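You operate a simulated robot arm through the tools that you are given. There is no shell and no other tool. Be economical: measure what you need, move in short steps, check, and stop when the job is done.

You are at the controls of a simulated two-armed robot. One attempt, no reset.

TASK
The sealer breaker dropped: socket off, reset the breaker, close the box, socket on again, meter dial to sealer.
Fine: the socket is off when the breaker is reset and goes on after the box is closed; leave the other switches, breakers and plugs.

The check looks at the end state, three seconds after you hand in, the way a careful person would. Anything else that was tipped, shoved, dropped, spilled or broken makes it a failure.

THE ROBOT
Two 7-joint arms with fingered hands on one trunk, on a base that drives. Base frame: it is fixed to the floor where the robot stands at the start and does not move with it; the origin is under the middle of the robot, x ahead of it, y to its left, z up. Readings come in mm, rad, newtons and seconds.
The left shoulder is at the start at [30, 136, 1255], the right one opposite. With the tool pointing down near the work surface each hand reaches from about 260 to 660 mm from the robot's upright axis, wherever it stands, measured 20 degrees to its own side. Places, roughly: box door [600, 300, 1300]; cane breaker [700, 300, 1400]; cane socket switch [600, 0, 800]; cooler breaker [700, 300, 1300]; cooler socket switch [600, -200, 800]; extra socket switch [700, -400, 800]; lamp breaker [700, 300, 1200]; low socket switch [400, 100, 200]; meter dial [600, 200, 1100]; sealer breaker [700, 300, 1400]; sealer socket switch [600, -100, 800]; supply switch [600, 400, 1500]; tea breaker [700, 300, 1200]; tea socket switch [700, -300, 800]. Payload 5 kg a hand.
The TCP of each hand is the grasp point between the finger pads, 42 mm short of the fingertips. In the tool frame z runs along the fingers and y along their closing line. Largest opening 208 mm; the body of the gripper starts 119 mm behind the TCP. The gripper is a hand of 4 fingers: y runs from the thumb to the fingers, the wrist lies at [0, 0, -332] in the tool frame, and closing takes about 1.5 s.
Orientation is that of the tool frame in the base frame, as [roll, pitch, yaw] about the fixed x, y, z axes, in that order (R = Rz(yaw) Ry(pitch) Rx(roll)). With the fingers straight down and closing along the base's y, the tool's x points along the base's -x, its y along +y and its z along -z.

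THE INTERFACE
- The arms move only by the tool step_arm. It takes "left_rows", "right_rows" or both (then of equal length, played together; a hand with none holds still); each is a list of rows, each an object of numbers (a shift or turn left out is 0, a gripper value left out holds the last): "x", "y", "z": the shift along the base's x, y, z in mm; "wx", "wy", "wz": the turn, a rotation vector about the base's x, y, z in rad; "gripper": the gripper command, from -1 (shut) to 1 (fully open), values between in proportion. In form: [{"x": .., "y": .., "z": .., "wx": .., "wy": .., "wz": .., "gripper": ..}, ...]. A call has 1 to 8 rows; each row shifts and turns the commanded pose from where the row before left it. Each row takes 0.2 s and may step no farther than 50 mm and 0.15 rad from the row before; otherwise, or with a gripper value out of range, the whole call is refused. A pose out of reach is approached as far as the arm can. The call stops where the force on the tool passes 90 N (or 10 N more than at its start, if that is more) or the arm is blocked; 0.2 s more then pass. Each finger travels about 72 mm/s and halts on what it meets, pressing with about 32 N; the grip force reading is that of the motor and also rises with nothing between the fingers. The clock runs only during rows and for 0.2 s after the last one: add rows that do not move to give the fingers time. It gives the time, the measured TCP pose, the force on the tool (base axes), the opening and the grip force at its end, in the units of the frame above (readings bear some noise), with the torque about the TCP (base axes, N m) and any sound that the robot's microphone picked up.
- Cameras (640 x 400 px; columns grow to the right, rows downward): "scene" is now at [47, 32.5, 1990.3]; the picture's right is [0.41, -0.91, 0.00], its down [-0.62, -0.28, -0.74] and it looks along [0.67, 0.30, -0.68] (base axes); focal length 286 px, centre (320, 200). "left" rides on the left gripper at [-101, 0, -145] in its tool frame; the picture's right is [0.00, -1.00, 0.00], its down [0.82, 0.00, -0.57] and it looks along [0.57, 0.00, 0.82] (tool axes); focal length 261 px, centre (320, 200). "right" rides on the right gripper at [101, 0, -145] in its tool frame; the picture's right is [0.00, 1.00, 0.00], its down [-0.82, 0.00, -0.57] and it looks along [-0.57, 0.00, 0.82] (tool axes); focal length 261 px, centre (320, 200). There is no depth. A picture from a camera that has moved, and an enlarged one, comes with that camera's place and axes in the base frame and with its lens.
- capture(camera): a new picture of that camera. No time passes.
- raise_lower(by): slides the trunk up (or, below 0, down) by that many mm; the arms and the scene camera ride with it, the base frame stays. It gives what a move gives, with no picture.
- drive_base(legs): drives the robot by 1 to 6 legs, each [ahead, left, turn to the left] in mm, mm and rad, along the robot's own axes; the way and the turn of a leg run together, so that a leg with both is an arc; at most 1500 mm and 3.142 rad a leg. The arms and the cameras ride along, it lands a little off, and it stops where it bumps. It gives what a move gives.
- preshape(shape, hand): the hand has 4 fingers and takes this shape, open, in about a second: jaw (thumb against the fingers, like two jaws); tri (thumb and two fingers); tip (a fingertip pinch); poke (one finger out to press); point (the index stretched); flat (the hand flat); cup (the hand cupped); fist (a fist). The gripper value then closes the fingers along that shape, each until it touches; the sizes above hold for jaw. It gives what a move gives, with no picture.
- aim_head(pan, tilt): turns the head with the scene camera to pan (to the left, within 2.496 rad either way) and tilt (down, from -0.506 to 1.204), counted from straight ahead of the robot. It gives what a move gives.
- zoom(camera, box): a new picture of the part [left, top, right, bottom] of that camera's present view, enlarged. No time passes.
- hand_in(): hands the job in; it is judged then, once.

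Go step by step. Nothing tells you exact positions but the pictures and the camera data: compare them with the known pose of the tool, close in by small moves and look again before you grip or let go. The budget is 120 turns and 108 pictures, counting those below and the enlarged ones. Unless the task says otherwise, let go and move clear before handing in, and close with one line.

The tools are called after "Call:" as name(argument=value, ...) on one line, values as JSON. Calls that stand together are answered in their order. step_arm: Moves the arms, as the interface text tells. Its arguments: {"type":"object","properties":{"left_rows":{"type":"array"},"right_rows":{"type":"array"}},"required":[]} The other tools are called the same way: raise_lower (by) slides the trunk up or down; preshape (shape, hand) gives the hand a shape; drive_base (legs) drives the base; aim_head (pan, tilt) turns the head that bears the scene camera; capture (camera) takes a picture; zoom (camera, box) takes an enlarged picture of a part of a camera's view; hand_in () hands the job in.

At the start:

```text
time: 0.0
left_tool_pos: [570.4, 401.2, 1621.4]
left_ee_rot: [3.141, 0.001, 3.141]
left_force: [0.0, 0.1, 1.0]
left_wrist_torque: [-0.01, 0.0, 0.02]
left_finger_gap: 208.0
left_grasp_force: 0.0
left_shape: jaw
right_tool_pos: [528.7, -157.3, 1590.1]
right_ee_rot: [3.141, 0.001, -3.141]
right_force: [0.3, -0.2, 0.5]
right_wrist_torque: [-0.02, 0.0, -0.02]
right_finger_gap: 207.9
right_grasp_force: 0.1
right_shape: jaw
trunk travel left (down, up): [-275.0, 215.0]
robot x, y, heading: [-1.3, 1.0, 0.001]
head pan, tilt: [0.421, 0.745]
```

scene: 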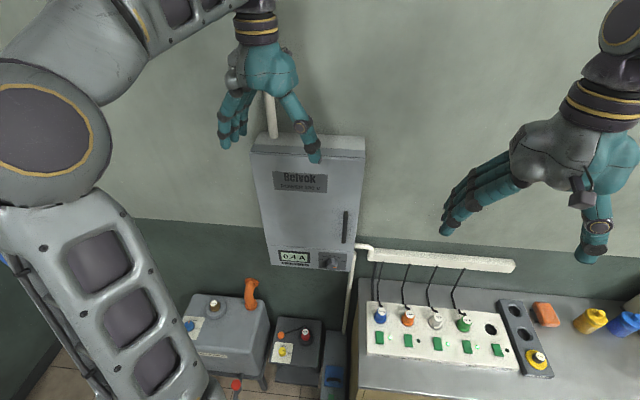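
right: 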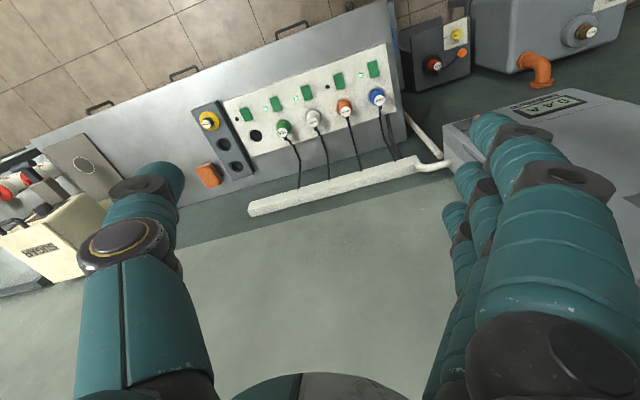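
left: 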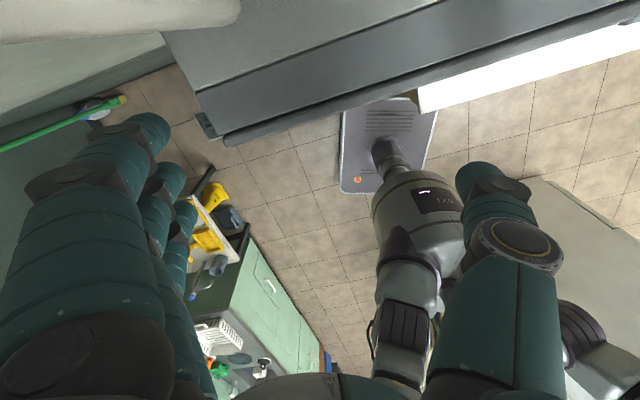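

I see a closed breaker box on the wall, and below it to the right a socket strip with four plugs and switches. I'll look closer at the strip and at the box before moving.

Call:
zoom(camera="scene", box=[350, 260, 560, 391])

Call:
zoom(camera="scene", box=[230, 120, 390, 280])

Call:
zoom(camera="right", box=[220, 40, 420, 165])

```text
3.05 times, centred on (455, 326) of scene
camera zoom: at [47.0, 32.5, 1990.3], right [0.41, -0.91, 0.0], down [-0.62, -0.28, -0.74], along [0.67, 0.3, -0.68], focal length 873 px, centre (-91, -182)
```

zoom: 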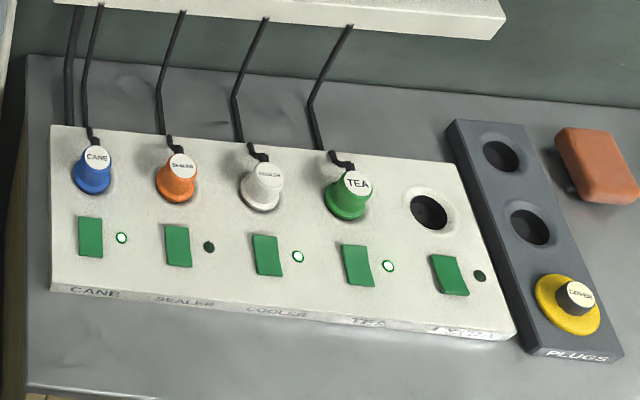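

```text
2.50 times, centred on (310, 200) of scene
camera zoom: at [47.0, 32.5, 1990.3], right [0.41, -0.91, 0.0], down [-0.62, -0.28, -0.74], along [0.67, 0.3, -0.68], focal length 716 px, centre (345, 200)
```

zoom: 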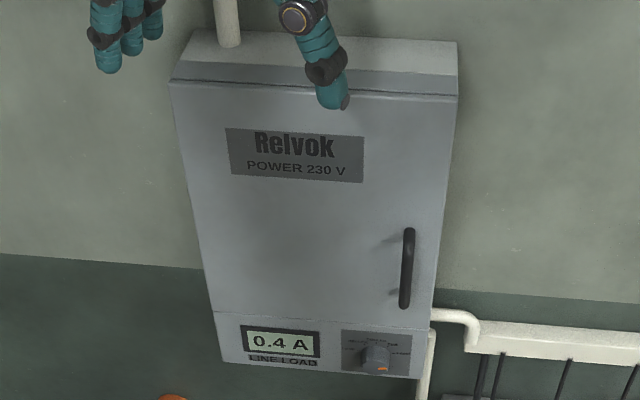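

```text
3.20 times, centred on (320, 102) of right
camera zoom: at [426.4, -157.2, 1735.1], right [0.0, 1.0, 0.0], down [0.82, 0.0, 0.57], along [0.57, 0.0, -0.82], focal length 834 px, centre (320, 512)
```

zoom: 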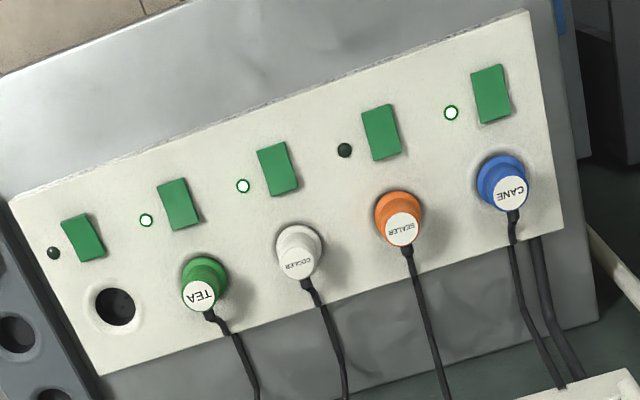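

The sealer rocker comes out near [591, -96, 845] from two views. Next I set the right hand to poke and the left hand to jaw for the door handle, and turn the head toward the strip.

Call:
preshape(hand="right", shape="poke")

Call:
aim_head(pan=0.0, tilt=0.8)

Call:
capture(camera="right")

Call:
capture(camera="scene")

```text
time: 0.9
left_tool_pos: [569.7, 402.0, 1621.2]
left_ee_rot: [3.141, 0.0, -3.141]
left_force: [-0.5, -0.2, 0.0]
left_wrist_torque: [0.0, 0.01, 0.01]
left_finger_gap: 207.7
left_grasp_force: 0.0
left_shape: jaw
right_tool_pos: [527.8, -157.9, 1589.7]
right_ee_rot: [3.14, 0.0, 3.14]
right_force: [0.2, 0.3, -0.1]
right_wrist_torque: [0.02, -0.02, 0.02]
right_finger_gap: 0.1
right_grasp_force: 0.1
right_shape: poke
trunk travel left (down, up): [-275.0, 215.0]
robot x, y, heading: [0.1, 3.4, -0.004]
head pan, tilt: [0.421, 0.745]
```

```text
time: 1.8
left_tool_pos: [568.8, 400.3, 1622.3]
left_ee_rot: [-3.141, 0.0, -3.141]
left_force: [0.6, 0.2, 0.6]
left_wrist_torque: [-0.03, 0.01, 0.0]
left_finger_gap: 208.0
left_grasp_force: 0.0
left_shape: jaw
right_tool_pos: [528.5, -157.4, 1590.4]
right_ee_rot: [3.142, -0.001, 3.142]
right_force: [-0.9, -0.1, 0.0]
right_wrist_torque: [-0.01, -0.02, 0.0]
right_finger_gap: 0.0
right_grasp_force: 0.0
right_shape: poke
trunk travel left (down, up): [-275.0, 215.0]
robot x, y, heading: [1.5, -1.1, -0.003]
head pan, tilt: [0.0, 0.799]
```

```text
101 pictures are left
camera right: at [426.4, -157.0, 1735.2], right [0.0, 1.0, 0.0], down [0.82, 0.0, 0.57], along [0.57, 0.0, -0.82], focal length 261 px, centre (320, 200)
```

right: 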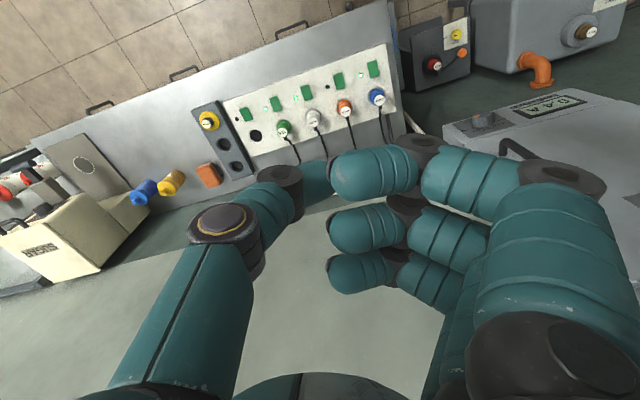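

```text
100 pictures are left
camera scene: at [51.8, -1.2, 1985.8], right [0.0, -1.0, 0.0], down [-0.72, 0.0, -0.7], along [0.7, 0.0, -0.72], focal length 286 px, centre (320, 200)
```

scene: 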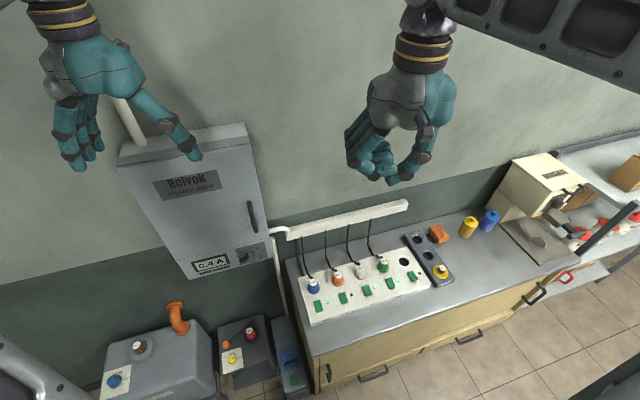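

The poke shape looks like curled fingers and I can't tell which one is out. I'll zoom on the hand and on the strip.

Call:
zoom(camera="scene", box=[320, 70, 480, 200])

Call:
zoom(camera="scene", box=[290, 240, 440, 330])

Call:
preshape(hand="right", shape="point")

Call:
capture(camera="right")

Call:
zoom(camera="scene", box=[320, 70, 480, 200])

```text
3.08 times, centred on (400, 135) of scene
camera zoom: at [51.8, -1.2, 1985.8], right [0.0, -1.0, 0.0], down [-0.72, 0.0, -0.7], along [0.7, 0.0, -0.72], focal length 882 px, centre (74, 400)
```

zoom: 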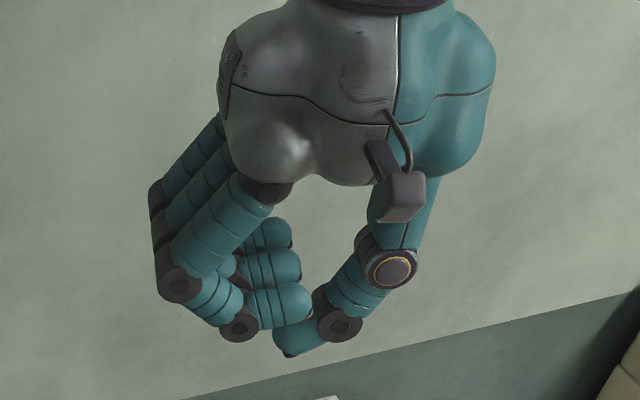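

```text
4.27 times, centred on (365, 285) of scene
camera zoom: at [51.8, -1.2, 1985.8], right [0.0, -1.0, 0.0], down [-0.72, 0.0, -0.7], along [0.7, 0.0, -0.72], focal length 1222 px, centre (128, -163)
```

zoom: 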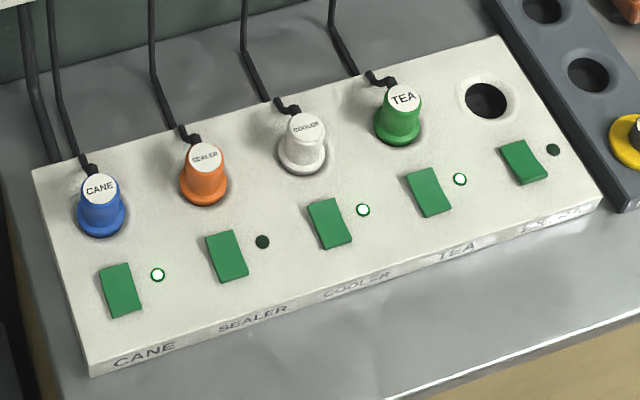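

```text
time: 2.7
left_tool_pos: [569.7, 401.3, 1622.1]
left_ee_rot: [3.141, 0.001, -3.14]
left_force: [1.3, 0.8, -0.5]
left_wrist_torque: [-0.01, 0.03, -0.01]
left_finger_gap: 208.1
left_grasp_force: 0.1
left_shape: jaw
right_tool_pos: [529.1, -157.5, 1590.2]
right_ee_rot: [-3.141, 0.001, -3.141]
right_force: [0.0, 0.3, 0.2]
right_wrist_torque: [-0.01, 0.0, 0.04]
right_finger_gap: 201.8
right_grasp_force: 0.0
right_shape: point
trunk travel left (down, up): [-275.0, 215.0]
robot x, y, heading: [3.0, -2.0, -0.006]
head pan, tilt: [0.0, 0.799]
```

```text
97 pictures are left
camera right: at [426.5, -157.2, 1735.1], right [0.0, 1.0, 0.0], down [0.82, 0.0, 0.57], along [0.57, 0.0, -0.82], focal length 261 px, centre (320, 200)
```

right: 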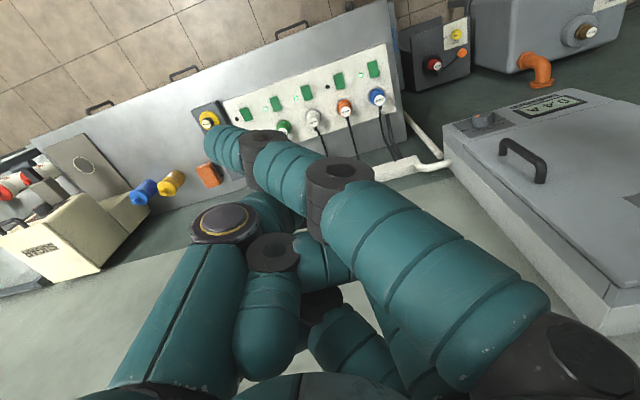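

```text
3.08 times, centred on (400, 135) of scene
camera zoom: at [51.8, -1.5, 1985.8], right [0.0, -1.0, 0.0], down [-0.72, 0.0, -0.7], along [0.7, 0.0, -0.72], focal length 882 px, centre (74, 400)
```

zoom: 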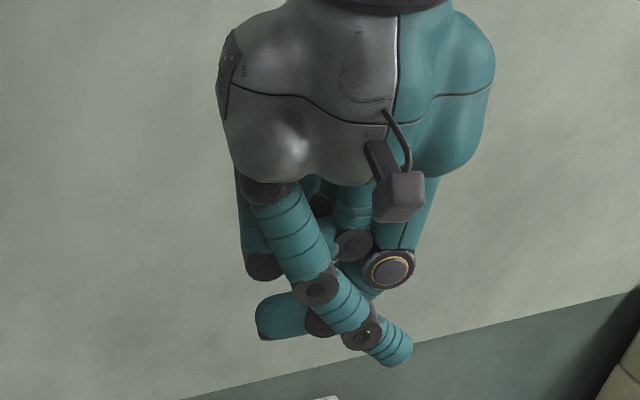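

Point stretches the index, but diagonally across the palm. I'll let a second pass to see whether the shape has settled.

Call:
step_arm(right_rows=[{}, {}, {}, {}, {}])

Call:
capture(camera="right")

Call:
preshape(hand="right", shape="poke")

Call:
step_arm(right_rows=[{}, {}, {}, {}, {}])

Call:
capture(camera="right")

```text
time: 3.9
left_tool_pos: [568.8, 400.0, 1622.0]
left_ee_rot: [-3.141, 0.001, 3.141]
left_force: [0.3, 0.4, 0.9]
left_wrist_torque: [0.0, -0.04, 0.02]
left_finger_gap: 207.7
left_grasp_force: 0.1
left_shape: jaw
right_tool_pos: [529.7, -157.9, 1590.7]
right_ee_rot: [3.139, -0.001, -3.141]
right_force: [0.9, 0.3, 0.0]
right_wrist_torque: [-0.03, 0.03, -0.01]
right_finger_gap: 201.6
right_grasp_force: 0.0
right_shape: point
trunk travel left (down, up): [-275.0, 215.0]
robot x, y, heading: [-0.8, -3.8, -0.001]
head pan, tilt: [0.0, 0.799]
```

```text
95 pictures are left
camera right: at [426.5, -157.2, 1735.1], right [0.0, 1.0, 0.0], down [0.82, 0.0, 0.57], along [0.57, 0.0, -0.82], focal length 261 px, centre (320, 200)
```

right: 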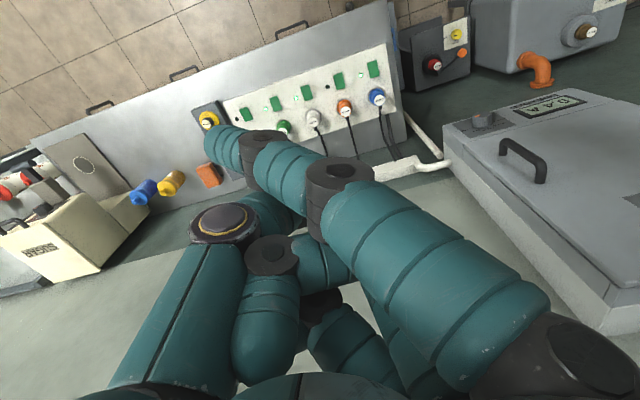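

```text
time: 4.8
left_tool_pos: [569.6, 401.0, 1621.9]
left_ee_rot: [-3.141, -0.001, 3.141]
left_force: [0.3, 0.4, 0.2]
left_wrist_torque: [0.0, 0.02, -0.01]
left_finger_gap: 207.7
left_grasp_force: 0.1
left_shape: jaw
right_tool_pos: [527.5, -156.9, 1591.0]
right_ee_rot: [3.141, 0.0, 3.14]
right_force: [-0.1, -0.1, -0.1]
right_wrist_torque: [0.01, 0.01, -0.04]
right_finger_gap: 0.0
right_grasp_force: 0.1
right_shape: poke
trunk travel left (down, up): [-275.0, 215.0]
robot x, y, heading: [1.8, 4.6, -0.005]
head pan, tilt: [0.0, 0.799]
```

```text
time: 6.0
left_tool_pos: [568.9, 401.7, 1622.3]
left_ee_rot: [-3.141, 0.0, -3.141]
left_force: [-0.9, -0.4, 0.2]
left_wrist_torque: [-0.01, -0.03, -0.01]
left_finger_gap: 207.8
left_grasp_force: 0.0
left_shape: jaw
right_tool_pos: [528.4, -157.5, 1590.7]
right_ee_rot: [3.14, 0.0, -3.142]
right_force: [0.3, 0.4, -0.5]
right_wrist_torque: [-0.02, 0.01, -0.04]
right_finger_gap: 0.0
right_grasp_force: 0.1
right_shape: poke
trunk travel left (down, up): [-275.0, 215.0]
robot x, y, heading: [1.0, -1.3, 0.003]
head pan, tilt: [0.0, 0.799]
```

```text
94 pictures are left
camera right: at [426.5, -157.2, 1735.1], right [0.0, 1.0, 0.0], down [0.82, 0.0, 0.57], along [0.57, 0.0, -0.82], focal length 261 px, centre (320, 200)
```

right: 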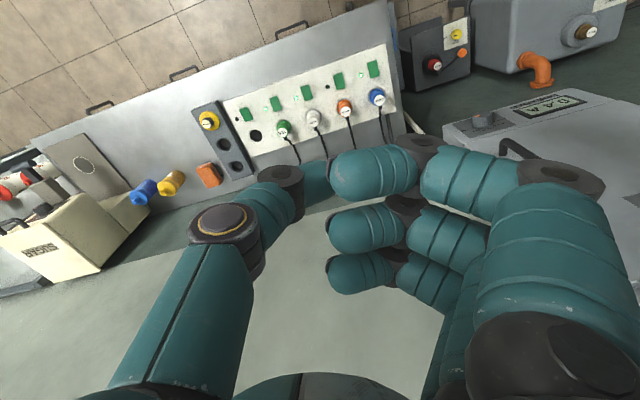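

The poke tip (thumb against fingers) sits on the tool axis about 40 mm past the TCP. I'll bring the right hand down toward the strip, tilted forward and turned with the strip, and stop about 200 mm above it to look.

Call:
step_arm(right_rows=[{"z": -49, "wy": -0.1}, {"z": -49, "wy": -0.1}, {"z": -49, "wy": -0.1}, {"z": -49, "wy": -0.1}, {"z": -49, "wy": -0.1}, {"z": -49, "wz": 0.1}, {"z": -49, "wz": 0.1}, {"z": -49, "wz": 0.1}])

Call:
capture(camera="right")

Call:
capture(camera="scene")

```text
time: 7.8
left_tool_pos: [572.0, 399.5, 1620.3]
left_ee_rot: [3.141, -0.001, 3.139]
left_force: [1.2, -1.3, 0.3]
left_wrist_torque: [0.1, 0.17, -0.03]
left_finger_gap: 208.0
left_grasp_force: 0.0
left_shape: jaw
right_tool_pos: [529.6, -157.4, 1196.4]
right_ee_rot: [3.137, 0.499, -2.849]
right_force: [0.7, 0.0, -0.2]
right_wrist_torque: [0.03, 0.19, 0.06]
right_finger_gap: 0.0
right_grasp_force: 0.0
right_shape: poke
trunk travel left (down, up): [-275.0, 215.0]
robot x, y, heading: [0.5, 1.2, -0.001]
head pan, tilt: [0.0, 0.799]
```

```text
93 pictures are left
camera right: at [377.1, -203.2, 1275.1], right [-0.29, 0.96, 0.01], down [0.43, 0.12, 0.89], along [0.85, 0.26, -0.45], focal length 261 px, centre (320, 200)
```

right: 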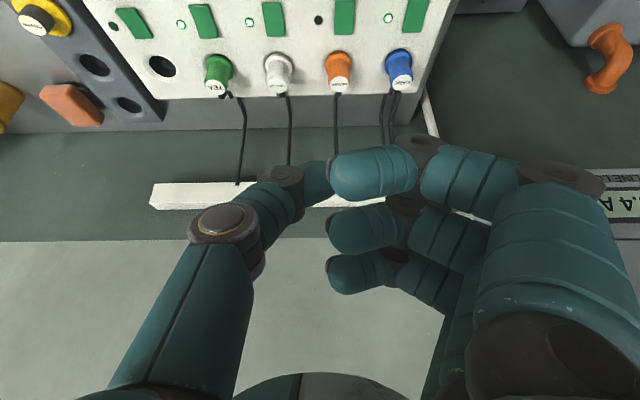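

```text
92 pictures are left
camera scene: at [54.7, -2.6, 1985.7], right [0.0, -1.0, 0.0], down [-0.72, 0.0, -0.7], along [0.7, 0.0, -0.72], focal length 286 px, centre (320, 200)
```

scene: 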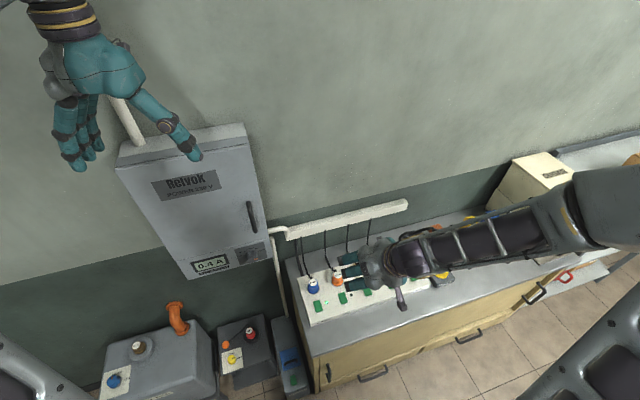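

The rockers are visible at the top of the right camera's picture. I'll zoom to read their tilt.

Call:
zoom(camera="right", box=[260, 0, 440, 100])

Call:
zoom(camera="right", box=[100, 0, 280, 100])

```text
3.56 times, centred on (350, 50) of right
camera zoom: at [377.1, -203.2, 1275.1], right [-0.29, 0.96, 0.01], down [0.43, 0.12, 0.89], along [0.85, 0.26, -0.45], focal length 927 px, centre (213, 733)
```

zoom: 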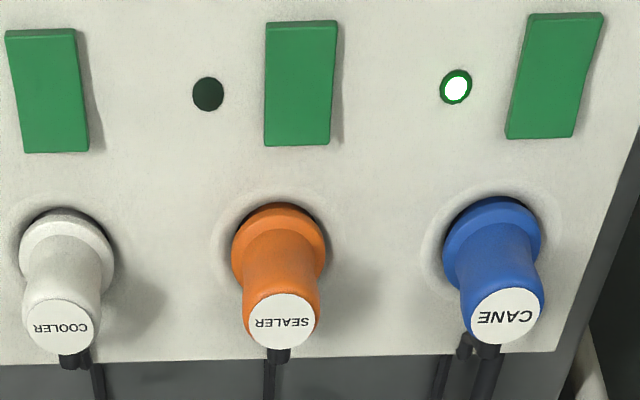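

```text
3.56 times, centred on (190, 50) of right
camera zoom: at [377.1, -203.2, 1275.1], right [-0.29, 0.96, 0.01], down [0.43, 0.12, 0.89], along [0.85, 0.26, -0.45], focal length 927 px, centre (782, 733)
```

zoom: 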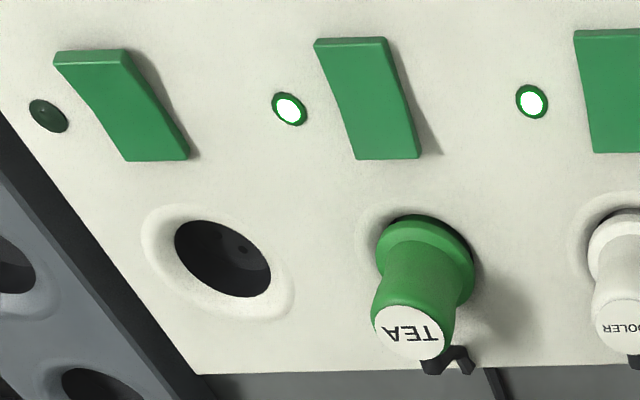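

Tea looks pressed at the near end (on) and the extra one at the far end (off). I'll check the sealer rocker with tighter zooms.

Call:
zoom(camera="right", box=[320, 0, 368, 48])

Call:
zoom(camera="right", box=[248, 0, 296, 48])

```text
8.33 times, centred on (344, 24) of right
camera zoom: at [377.1, -203.2, 1275.1], right [-0.29, 0.96, 0.01], down [0.43, 0.12, 0.89], along [0.85, 0.26, -0.45], focal length 2172 px, centre (120, 1667)
```

zoom: 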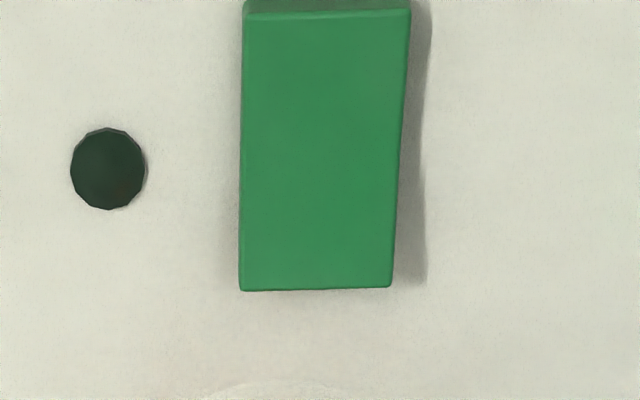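

```text
8.33 times, centred on (272, 24) of right
camera zoom: at [377.1, -203.2, 1275.1], right [-0.29, 0.96, 0.01], down [0.43, 0.12, 0.89], along [0.85, 0.26, -0.45], focal length 2172 px, centre (720, 1667)
```

zoom: 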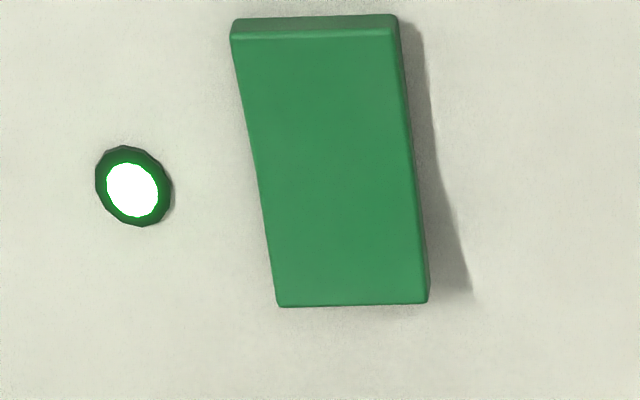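

The sealer rocker is on (near end down), so off means pressing its far end near [606, -93, 845]. I'll tilt the hand a bit more to keep the fingers off the plug and hover 85 mm above that point.

Call:
step_arm(right_rows=[{"z": -30, "x": 8, "y": 9, "wx": 0.03, "wy": -0.096}, {"z": -40, "x": 8, "y": 9, "wx": 0.03, "wy": -0.096}, {"z": -40, "x": 9, "y": 9}, {"z": -40, "x": 9, "y": 9}, {"z": -40, "x": 9, "y": 10}, {"z": -45, "x": 9, "y": 10}, {}])

Call:
capture(camera="right")

Call:
zoom(camera="scene", box=[280, 230, 440, 330])

```text
time: 9.4
left_tool_pos: [568.5, 401.4, 1620.4]
left_ee_rot: [-3.141, 0.001, -3.141]
left_force: [0.0, 0.3, 0.8]
left_wrist_torque: [-0.09, -0.06, -0.01]
left_finger_gap: 207.8
left_grasp_force: 0.0
left_shape: jaw
right_tool_pos: [614.9, -100.8, 963.0]
right_ee_rot: [-3.141, 0.702, -2.84]
right_force: [0.0, 0.1, -0.6]
right_wrist_torque: [-0.01, -0.05, -0.03]
right_finger_gap: 0.1
right_grasp_force: 0.1
right_shape: poke
right hand out of reach, approached as far as the arm can: row 1, 2
trunk travel left (down, up): [-275.0, 215.0]
robot x, y, heading: [-2.4, -0.3, 0.001]
head pan, tilt: [0.0, 0.799]
```

```text
87 pictures are left
camera right: at [451.1, -151.0, 1008.2], right [-0.29, 0.96, 0.0], down [0.25, 0.07, 0.97], along [0.92, 0.28, -0.26], focal length 261 px, centre (320, 200)
```

right: 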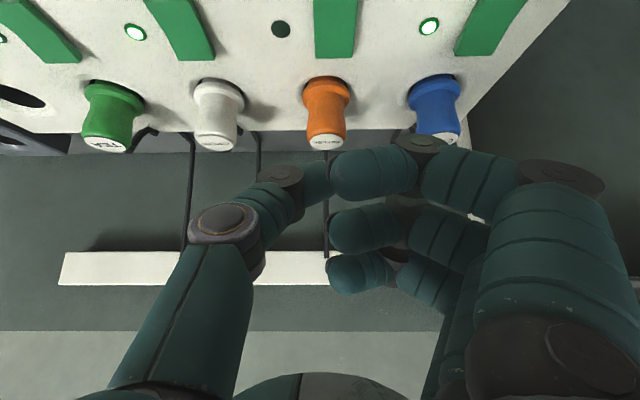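

```text
4.00 times, centred on (360, 280) of scene
camera zoom: at [50.7, -0.5, 1986.0], right [0.0, -1.0, 0.0], down [-0.72, 0.0, -0.7], along [0.7, 0.0, -0.72], focal length 1146 px, centre (160, -120)
```

zoom: 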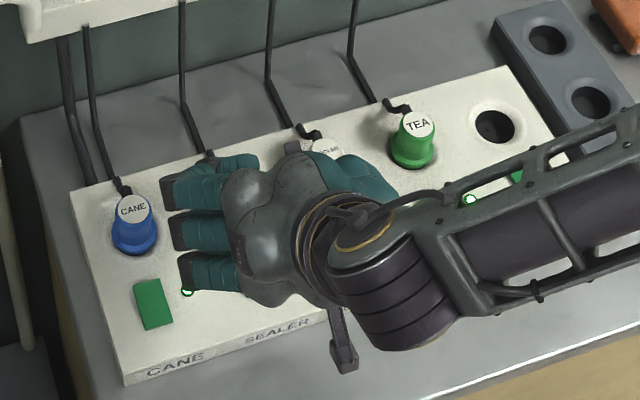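

The arm ended at x 615, a bit beyond plan. I'll move back 40 mm so the tip is over the far end of the sealer rocker, and come lower to look.

Call:
step_arm(right_rows=[{"x": -40, "y": -1}, {"z": -20}, {"z": -15}, {}])

Call:
capture(camera="right")

Call:
zoom(camera="scene", box=[280, 230, 440, 330])

```text
time: 10.4
left_tool_pos: [569.9, 401.2, 1622.1]
left_ee_rot: [3.14, 0.0, -3.141]
left_force: [0.2, 0.6, -0.2]
left_wrist_torque: [-0.07, 0.03, 0.01]
left_finger_gap: 208.0
left_grasp_force: 0.2
left_shape: jaw
right_tool_pos: [575.5, -103.5, 926.9]
right_ee_rot: [-3.142, 0.701, -2.841]
right_force: [-1.0, 0.1, -0.3]
right_wrist_torque: [-0.02, 0.01, -0.01]
right_finger_gap: 0.0
right_grasp_force: 0.2
right_shape: poke
trunk travel left (down, up): [-275.0, 215.0]
robot x, y, heading: [-0.5, 1.7, -0.001]
head pan, tilt: [0.0, 0.799]
```

```text
85 pictures are left
camera right: at [411.8, -152.7, 973.6], right [-0.29, 0.96, 0.0], down [0.25, 0.07, 0.97], along [0.92, 0.28, -0.26], focal length 261 px, centre (320, 200)
```

right: 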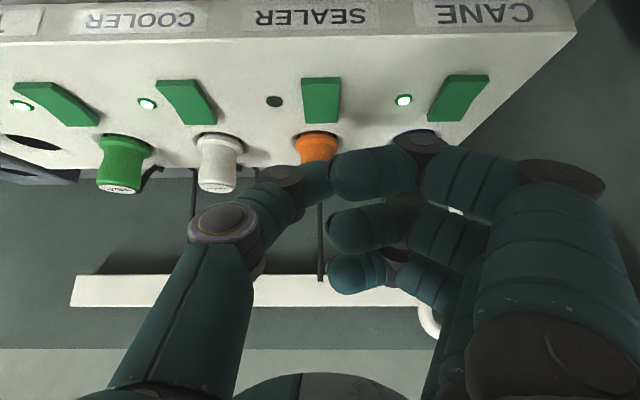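

```text
4.00 times, centred on (360, 280) of scene
camera zoom: at [52.1, -0.8, 1985.9], right [0.0, -1.0, 0.0], down [-0.72, 0.0, -0.7], along [0.7, 0.0, -0.72], focal length 1146 px, centre (160, -120)
```

zoom: 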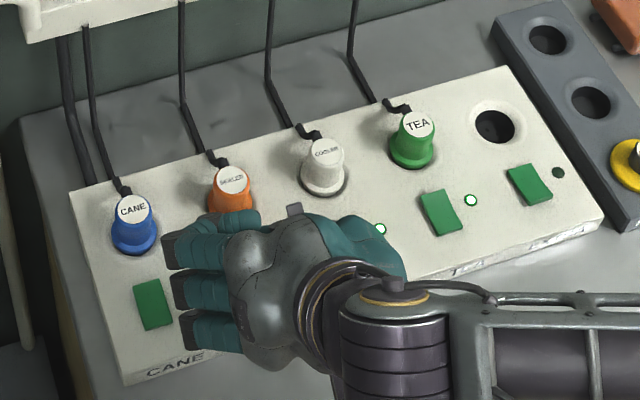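

The tip looks to be roughly 50 mm above the far end of the sealer rocker. I'll shift slightly and press down gently, watching the force.

Call:
step_arm(right_rows=[{"x": -4, "y": -3}, {"z": -12}, {"z": -12}, {"z": -10}, {}])

Call:
capture(camera="right")

```text
time: 11.6
left_tool_pos: [568.2, 401.8, 1621.4]
left_ee_rot: [-3.141, -0.001, -3.14]
left_force: [-0.7, 0.2, 0.3]
left_wrist_torque: [0.0, -0.08, -0.01]
left_finger_gap: 207.8
left_grasp_force: 0.1
left_shape: jaw
right_tool_pos: [575.9, -115.5, 899.5]
right_ee_rot: [-3.141, 0.702, -2.841]
right_force: [-0.6, -0.4, -0.4]
right_wrist_torque: [0.01, -0.01, -0.01]
right_finger_gap: 0.0
right_grasp_force: 0.0
right_shape: poke
right hand out of reach, approached as far as the arm can: row 3, 4
trunk travel left (down, up): [-275.0, 215.0]
robot x, y, heading: [0.1, -0.9, -0.004]
head pan, tilt: [0.0, 0.799]
```

```text
83 pictures are left
camera right: at [411.8, -166.5, 944.8], right [-0.29, 0.96, 0.0], down [0.25, 0.07, 0.97], along [0.92, 0.28, -0.26], focal length 261 px, centre (320, 200)
```

right: 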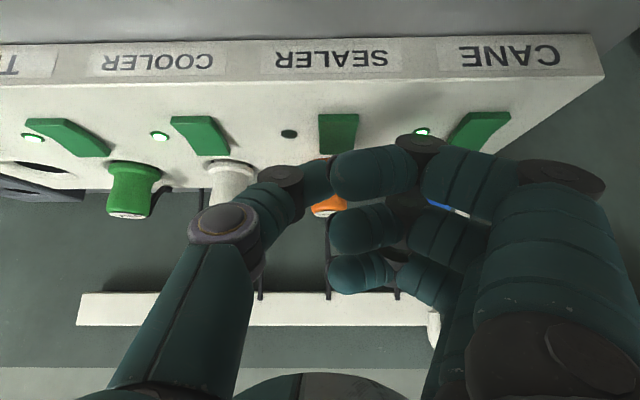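

The arm is folded too tightly here and can't go lower. I'll lift the hand, back the base off 130 mm, and come in again with more room.

Call:
step_arm(right_rows=[{"z": 40}, {"z": 40}, {}])

Call:
drive_base(legs=[[-130, 0, 0]])

Call:
capture(camera="scene")

```text
time: 12.4
left_tool_pos: [569.7, 400.5, 1621.3]
left_ee_rot: [3.14, -0.001, 3.141]
left_force: [0.8, -0.6, 0.2]
left_wrist_torque: [0.06, 0.03, -0.02]
left_finger_gap: 207.9
left_grasp_force: 0.1
left_shape: jaw
right_tool_pos: [575.6, -115.8, 979.3]
right_ee_rot: [3.138, 0.701, -2.842]
right_force: [-0.8, 0.6, -0.5]
right_wrist_torque: [0.03, -0.02, 0.05]
right_finger_gap: 0.0
right_grasp_force: 0.1
right_shape: poke
trunk travel left (down, up): [-275.0, 215.0]
robot x, y, heading: [-0.8, 3.0, 0.001]
head pan, tilt: [0.0, 0.799]
```

```text
time: 13.7
left_tool_pos: [439.0, 400.2, 1621.9]
left_ee_rot: [3.141, 0.001, 3.141]
left_force: [-1.3, 0.9, 1.4]
left_wrist_torque: [-0.02, -0.06, 0.02]
left_finger_gap: 207.7
left_grasp_force: 0.1
left_shape: jaw
right_tool_pos: [446.1, -115.8, 979.0]
right_ee_rot: [-3.142, 0.701, -2.843]
right_force: [-0.9, 0.5, -0.1]
right_wrist_torque: [-0.02, 0.0, -0.03]
right_finger_gap: 0.0
right_grasp_force: 0.1
right_shape: poke
trunk travel left (down, up): [-275.0, 215.0]
robot x, y, heading: [-132.0, -1.0, -0.001]
head pan, tilt: [0.0, 0.799]
```

```text
82 pictures are left
camera scene: at [-79.1, -1.4, 1985.8], right [0.0, -1.0, 0.0], down [-0.72, 0.0, -0.7], along [0.7, 0.0, -0.72], focal length 286 px, centre (320, 200)
```

scene: 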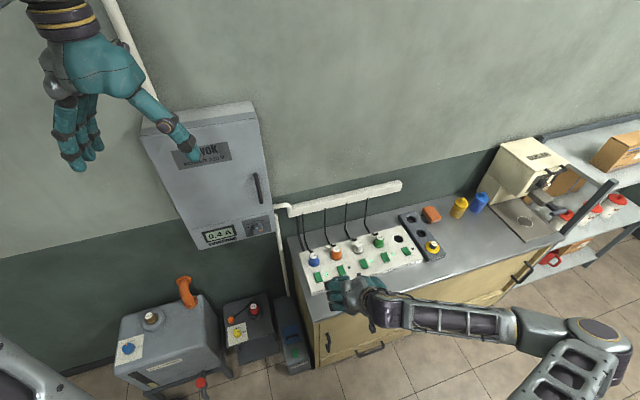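

Backed off well. Now I bring the right hand forward to hover over the rocker's far end again.

Call:
step_arm(right_rows=[{"x": 42, "y": 3}, {"x": 42, "y": 3}, {"x": 41, "y": 3}, {"z": -27}, {"z": -27}, {}])

Call:
capture(camera="right")

```text
time: 15.1
left_tool_pos: [440.5, 400.2, 1620.9]
left_ee_rot: [-3.141, 0.0, -3.141]
left_force: [-0.8, 0.4, -0.6]
left_wrist_torque: [0.02, 0.0, -0.02]
left_finger_gap: 207.7
left_grasp_force: 0.1
left_shape: jaw
right_tool_pos: [571.7, -106.7, 924.6]
right_ee_rot: [3.141, 0.7, -2.842]
right_force: [0.9, 0.3, 0.2]
right_wrist_torque: [0.0, -0.03, 0.01]
right_finger_gap: 0.3
right_grasp_force: 0.0
right_shape: poke
trunk travel left (down, up): [-275.0, 215.0]
robot x, y, heading: [-132.0, -1.3, -0.001]
head pan, tilt: [0.0, 0.799]
```

```text
81 pictures are left
camera right: at [407.6, -156.7, 970.4], right [-0.29, 0.96, 0.0], down [0.25, 0.07, 0.97], along [0.92, 0.28, -0.26], focal length 261 px, centre (320, 200)
```

right: 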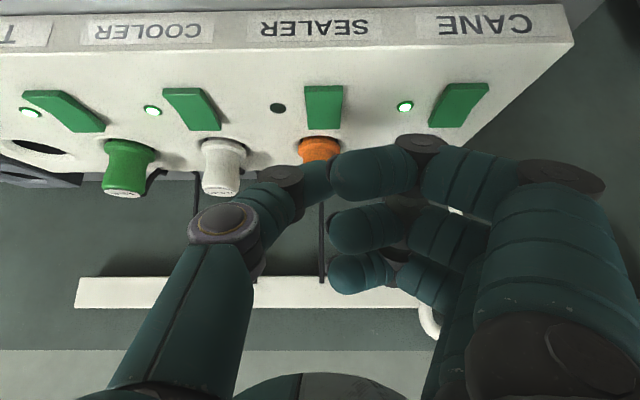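

Reach is fine now. I'll descend in short steps.

Call:
step_arm(right_rows=[{"z": -12}, {"z": -10}, {"z": -8}, {"z": -4}, {}])

Call:
capture(camera="right")

Call:
zoom(camera="scene", box=[280, 230, 420, 310])

```text
time: 16.3
left_tool_pos: [439.4, 402.3, 1622.4]
left_ee_rot: [3.141, 0.0, 3.141]
left_force: [-0.3, -0.2, -0.1]
left_wrist_torque: [-0.01, -0.02, 0.03]
left_finger_gap: 207.6
left_grasp_force: 0.1
left_shape: jaw
right_tool_pos: [571.4, -106.3, 891.1]
right_ee_rot: [3.141, 0.702, -2.842]
right_force: [-0.1, 0.0, 0.7]
right_wrist_torque: [-0.02, 0.0, -0.02]
right_finger_gap: 0.1
right_grasp_force: 0.1
right_shape: poke
trunk travel left (down, up): [-275.0, 215.0]
robot x, y, heading: [-131.7, 0.8, 0.004]
head pan, tilt: [0.0, 0.799]
```

```text
80 pictures are left
camera right: at [407.5, -156.7, 936.4], right [-0.29, 0.96, 0.0], down [0.25, 0.07, 0.97], along [0.92, 0.28, -0.26], focal length 261 px, centre (320, 200)
```

right: 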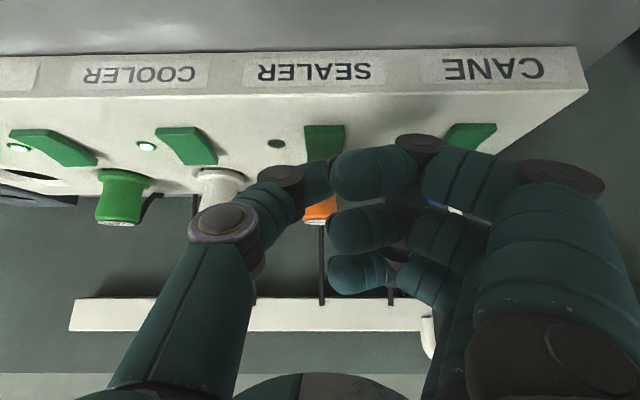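

```text
4.57 times, centred on (350, 270) of scene
camera zoom: at [-78.1, -1.5, 1985.8], right [0.0, -1.0, 0.0], down [-0.72, 0.0, -0.7], along [0.7, 0.0, -0.72], focal length 1310 px, centre (183, -120)
```

zoom: 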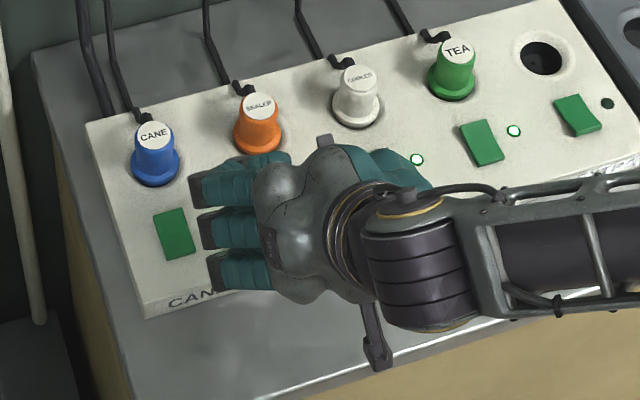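

Call:
zoom(camera="right", box=[260, 100, 400, 220])

Call:
step_arm(right_rows=[{"z": -5}, {"z": -4}, {}])

Call:
zoom(camera="right", box=[260, 100, 400, 220])

```text
3.33 times, centred on (330, 160) of right
camera zoom: at [407.5, -156.7, 936.4], right [-0.29, 0.96, 0.0], down [0.25, 0.07, 0.97], along [0.92, 0.28, -0.26], focal length 869 px, centre (287, 333)
```

zoom: 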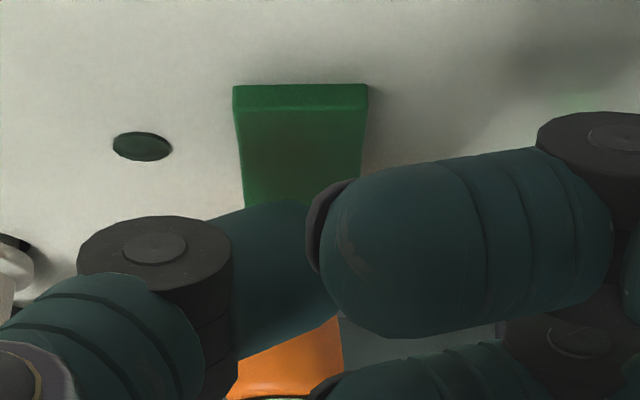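

```text
time: 17.1
left_tool_pos: [439.1, 401.9, 1621.7]
left_ee_rot: [3.141, 0.0, -3.14]
left_force: [-0.7, 0.4, -0.1]
left_wrist_torque: [0.01, 0.0, -0.01]
left_finger_gap: 207.9
left_grasp_force: 0.1
left_shape: jaw
right_tool_pos: [571.6, -107.5, 882.8]
right_ee_rot: [3.141, 0.702, -2.842]
right_force: [-0.9, -1.2, 5.4]
right_wrist_torque: [0.0, -0.08, 0.0]
right_finger_gap: 0.0
right_grasp_force: 0.1
right_shape: poke
trunk travel left (down, up): [-275.0, 215.0]
robot x, y, heading: [-128.8, -0.7, -0.003]
head pan, tilt: [0.0, 0.799]
```

```text
3.33 times, centred on (330, 160) of right
camera zoom: at [407.4, -157.0, 928.1], right [-0.29, 0.96, 0.0], down [0.25, 0.07, 0.97], along [0.92, 0.28, -0.26], focal length 869 px, centre (287, 333)
```

zoom: 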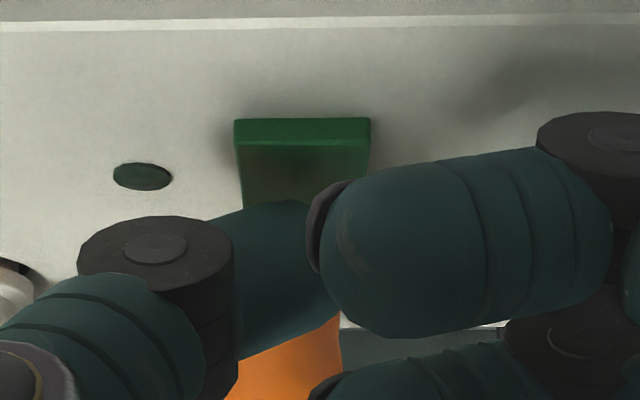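

Contact at 5 N, at the expected place. Press on in 3 mm steps.

Call:
step_arm(right_rows=[{"z": -3}, {"z": -3}, {}])

Call:
zoom(camera="right", box=[260, 100, 400, 220])

```text
time: 17.9
left_tool_pos: [436.4, 400.6, 1622.7]
left_ee_rot: [-3.14, 0.0, -3.141]
left_force: [0.0, 0.3, -0.2]
left_wrist_torque: [0.01, 0.0, 0.0]
left_finger_gap: 207.6
left_grasp_force: 0.0
left_shape: jaw
right_tool_pos: [573.8, -108.3, 879.6]
right_ee_rot: [-3.137, 0.709, -2.839]
right_force: [1.4, -14.8, 49.5]
right_wrist_torque: [0.09, -0.96, -0.27]
right_finger_gap: 0.0
right_grasp_force: 0.1
right_shape: poke
trunk travel left (down, up): [-275.0, 215.0]
robot x, y, heading: [-131.8, 0.1, -0.0]
head pan, tilt: [0.0, 0.799]
```

```text
3.33 times, centred on (330, 160) of right
camera zoom: at [408.5, -158.4, 925.1], right [-0.29, 0.96, 0.0], down [0.24, 0.07, 0.97], along [0.93, 0.28, -0.25], focal length 869 px, centre (287, 333)
```

zoom: 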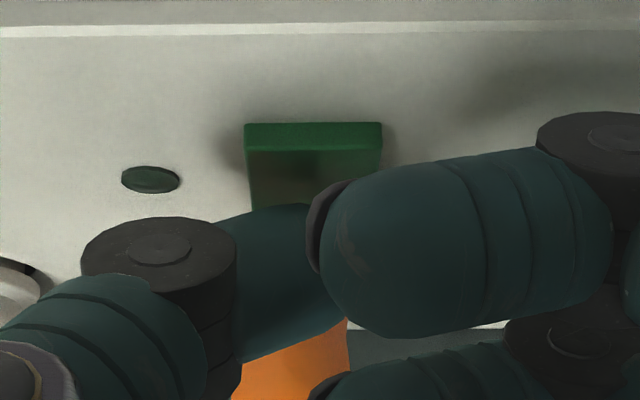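

At 50 N it has bottomed out. I'll lift off and look whether the rocker changed.

Call:
step_arm(right_rows=[{"z": 20}, {"z": 40}, {"x": -20, "z": 30}, {"x": -40}, {}])

Call:
zoom(camera="right", box=[230, 20, 470, 170])

Call:
zoom(camera="scene", box=[290, 230, 420, 310])

```text
time: 19.1
left_tool_pos: [440.5, 401.1, 1622.3]
left_ee_rot: [-3.141, 0.002, 3.141]
left_force: [0.3, 0.8, -0.4]
left_wrist_torque: [-0.03, 0.06, -0.04]
left_finger_gap: 207.6
left_grasp_force: 0.1
left_shape: jaw
right_tool_pos: [511.2, -105.5, 964.8]
right_ee_rot: [3.141, 0.699, -2.844]
right_force: [0.3, -0.3, -0.4]
right_wrist_torque: [0.02, 0.04, 0.02]
right_finger_gap: 0.1
right_grasp_force: 0.0
right_shape: poke
trunk travel left (down, up): [-275.0, 215.0]
robot x, y, heading: [-129.6, -4.2, -0.005]
head pan, tilt: [0.0, 0.799]
```

```text
2.67 times, centred on (350, 95) of right
camera zoom: at [347.2, -156.2, 1011.6], right [-0.29, 0.96, 0.0], down [0.25, 0.07, 0.97], along [0.92, 0.28, -0.26], focal length 695 px, centre (240, 480)
```

zoom: 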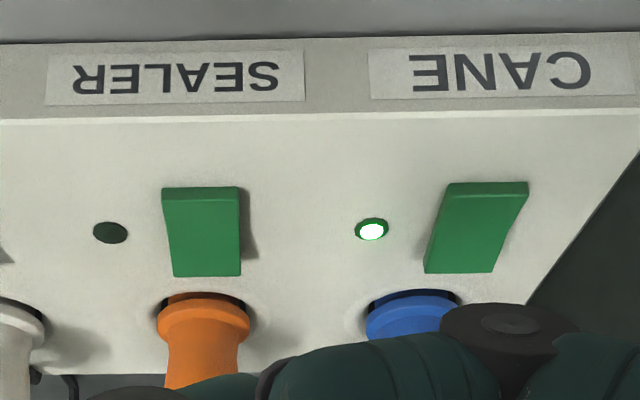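

```text
4.92 times, centred on (355, 270) of scene
camera zoom: at [-77.0, -1.0, 1985.7], right [0.0, -1.0, 0.0], down [-0.72, 0.0, -0.7], along [0.7, 0.0, -0.72], focal length 1410 px, centre (148, -145)
```

zoom: 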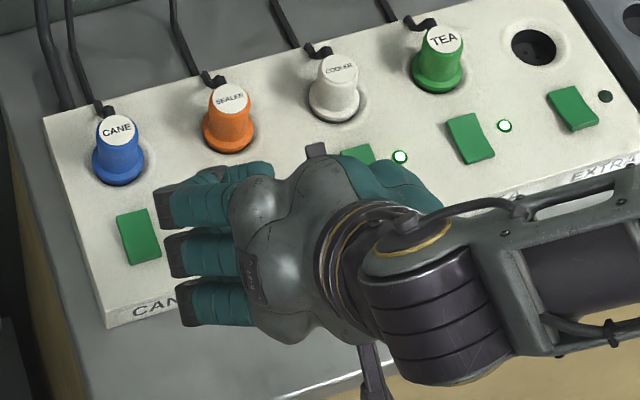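

Call:
zoom(camera="right", box=[280, 80, 340, 130])

Call:
zoom(camera="right", box=[375, 80, 435, 130])

Call:
zoom(camera="right", box=[0, 60, 220, 180])

```text
8.00 times, centred on (310, 105) of right
camera zoom: at [347.2, -156.2, 1011.6], right [-0.29, 0.96, 0.0], down [0.25, 0.07, 0.97], along [0.92, 0.28, -0.26], focal length 2085 px, centre (400, 960)
```

zoom: 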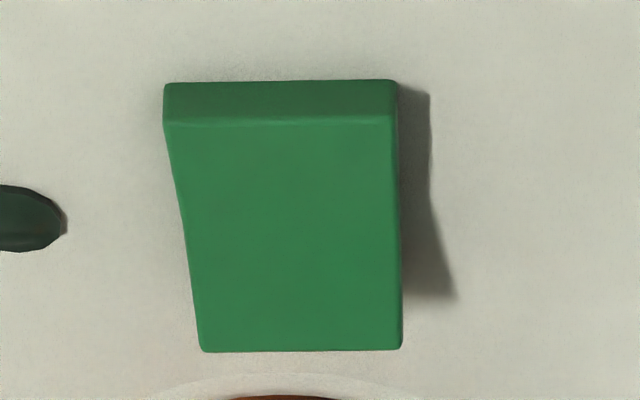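

```text
8.00 times, centred on (405, 105) of right
camera zoom: at [347.2, -156.2, 1011.6], right [-0.29, 0.96, 0.0], down [0.25, 0.07, 0.97], along [0.92, 0.28, -0.26], focal length 2085 px, centre (-360, 960)
```

zoom: 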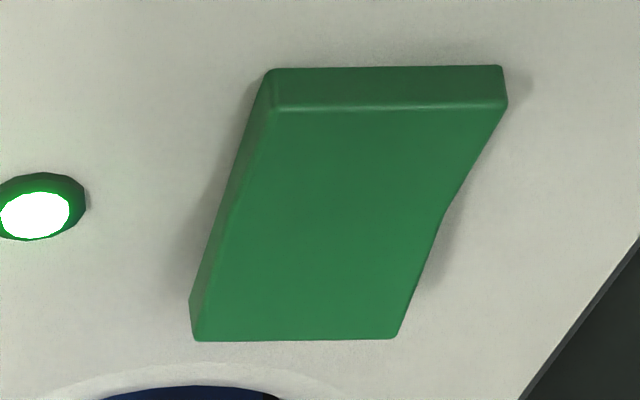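

```text
2.91 times, centred on (110, 120) of right
camera zoom: at [347.2, -156.2, 1011.6], right [-0.29, 0.96, 0.0], down [0.25, 0.07, 0.97], along [0.92, 0.28, -0.26], focal length 758 px, centre (931, 433)
```

zoom: 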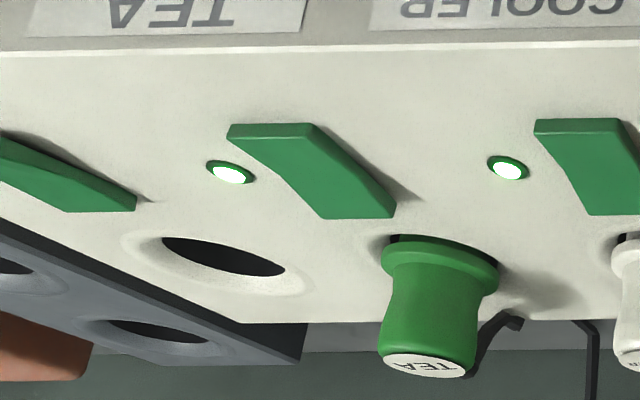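

From the torque the contact was at [592, -97], almost the rocker's middle, so it didn't flip. I'll press again 12 mm farther along, at the real far end.

Call:
step_arm(right_rows=[{"x": 38, "y": 1}, {"x": 37, "y": 1}, {"z": -30}, {"z": -30}, {"z": -14}, {}])

Call:
zoom(camera="right", box=[230, 80, 430, 230])

Call:
zoom(camera="scene", box=[290, 230, 420, 310])

```text
time: 20.5
left_tool_pos: [440.0, 401.5, 1621.3]
left_ee_rot: [3.142, 0.001, -3.14]
left_force: [-0.2, 0.0, -0.7]
left_wrist_torque: [0.01, 0.01, 0.02]
left_finger_gap: 207.9
left_grasp_force: 0.1
left_shape: jaw
right_tool_pos: [586.3, -106.3, 890.9]
right_ee_rot: [-3.141, 0.701, -2.84]
right_force: [-0.3, 0.6, 0.8]
right_wrist_torque: [0.03, 0.02, 0.02]
right_finger_gap: 0.1
right_grasp_force: 0.0
right_shape: poke
trunk travel left (down, up): [-275.0, 215.0]
robot x, y, heading: [-129.0, -0.2, 0.001]
head pan, tilt: [0.0, 0.799]
```

```text
2.67 times, centred on (330, 155) of right
camera zoom: at [422.6, -155.3, 937.0], right [-0.29, 0.96, 0.0], down [0.25, 0.07, 0.97], along [0.92, 0.28, -0.26], focal length 695 px, centre (293, 320)
```

zoom: 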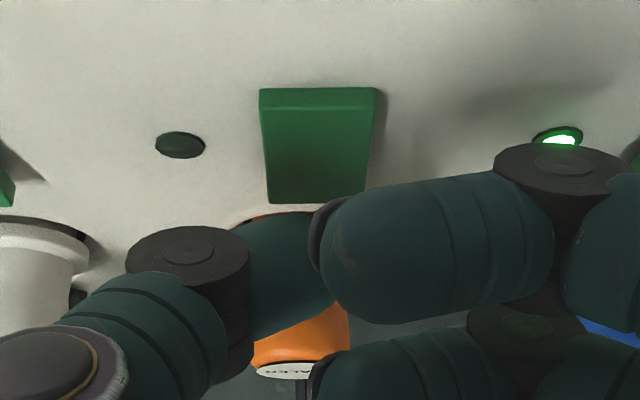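

```text
4.92 times, centred on (355, 270) of scene
camera zoom: at [-77.9, -1.3, 1985.8], right [0.0, -1.0, 0.0], down [-0.72, 0.0, -0.7], along [0.7, 0.0, -0.72], focal length 1410 px, centre (148, -145)
```

zoom: 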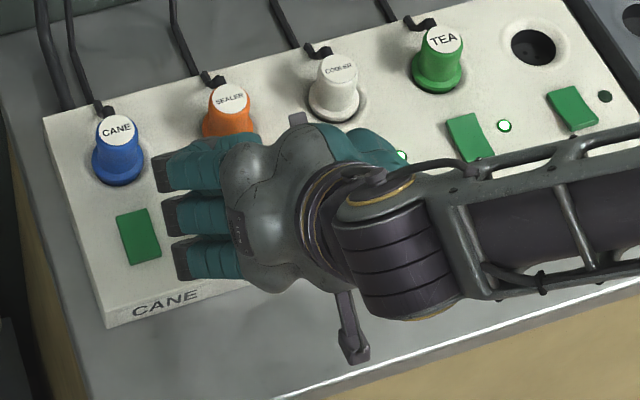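

Call:
step_arm(right_rows=[{"z": -4}, {"z": -4}, {"z": -3}, {}])

Call:
zoom(camera="right", box=[260, 100, 400, 220])

```text
time: 21.5
left_tool_pos: [438.8, 400.2, 1622.4]
left_ee_rot: [3.141, 0.0, 3.141]
left_force: [-0.3, 0.3, 0.0]
left_wrist_torque: [-0.01, 0.04, 0.03]
left_finger_gap: 207.7
left_grasp_force: 0.0
left_shape: jaw
right_tool_pos: [586.6, -104.4, 881.3]
right_ee_rot: [-3.14, 0.701, -2.841]
right_force: [0.2, -0.5, 2.9]
right_wrist_torque: [0.06, -0.04, -0.01]
right_finger_gap: 0.0
right_grasp_force: 0.1
right_shape: poke
trunk travel left (down, up): [-275.0, 215.0]
robot x, y, heading: [-126.1, 0.7, 0.002]
head pan, tilt: [0.0, 0.799]
```

```text
3.33 times, centred on (330, 160) of right
camera zoom: at [422.5, -154.8, 926.8], right [-0.29, 0.96, 0.0], down [0.25, 0.07, 0.97], along [0.92, 0.28, -0.26], focal length 869 px, centre (287, 333)
```

zoom: 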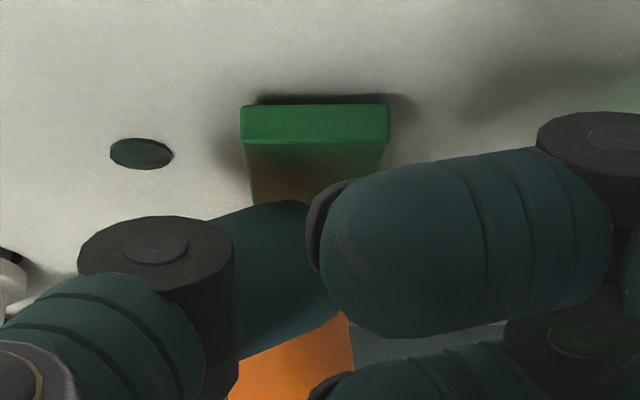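

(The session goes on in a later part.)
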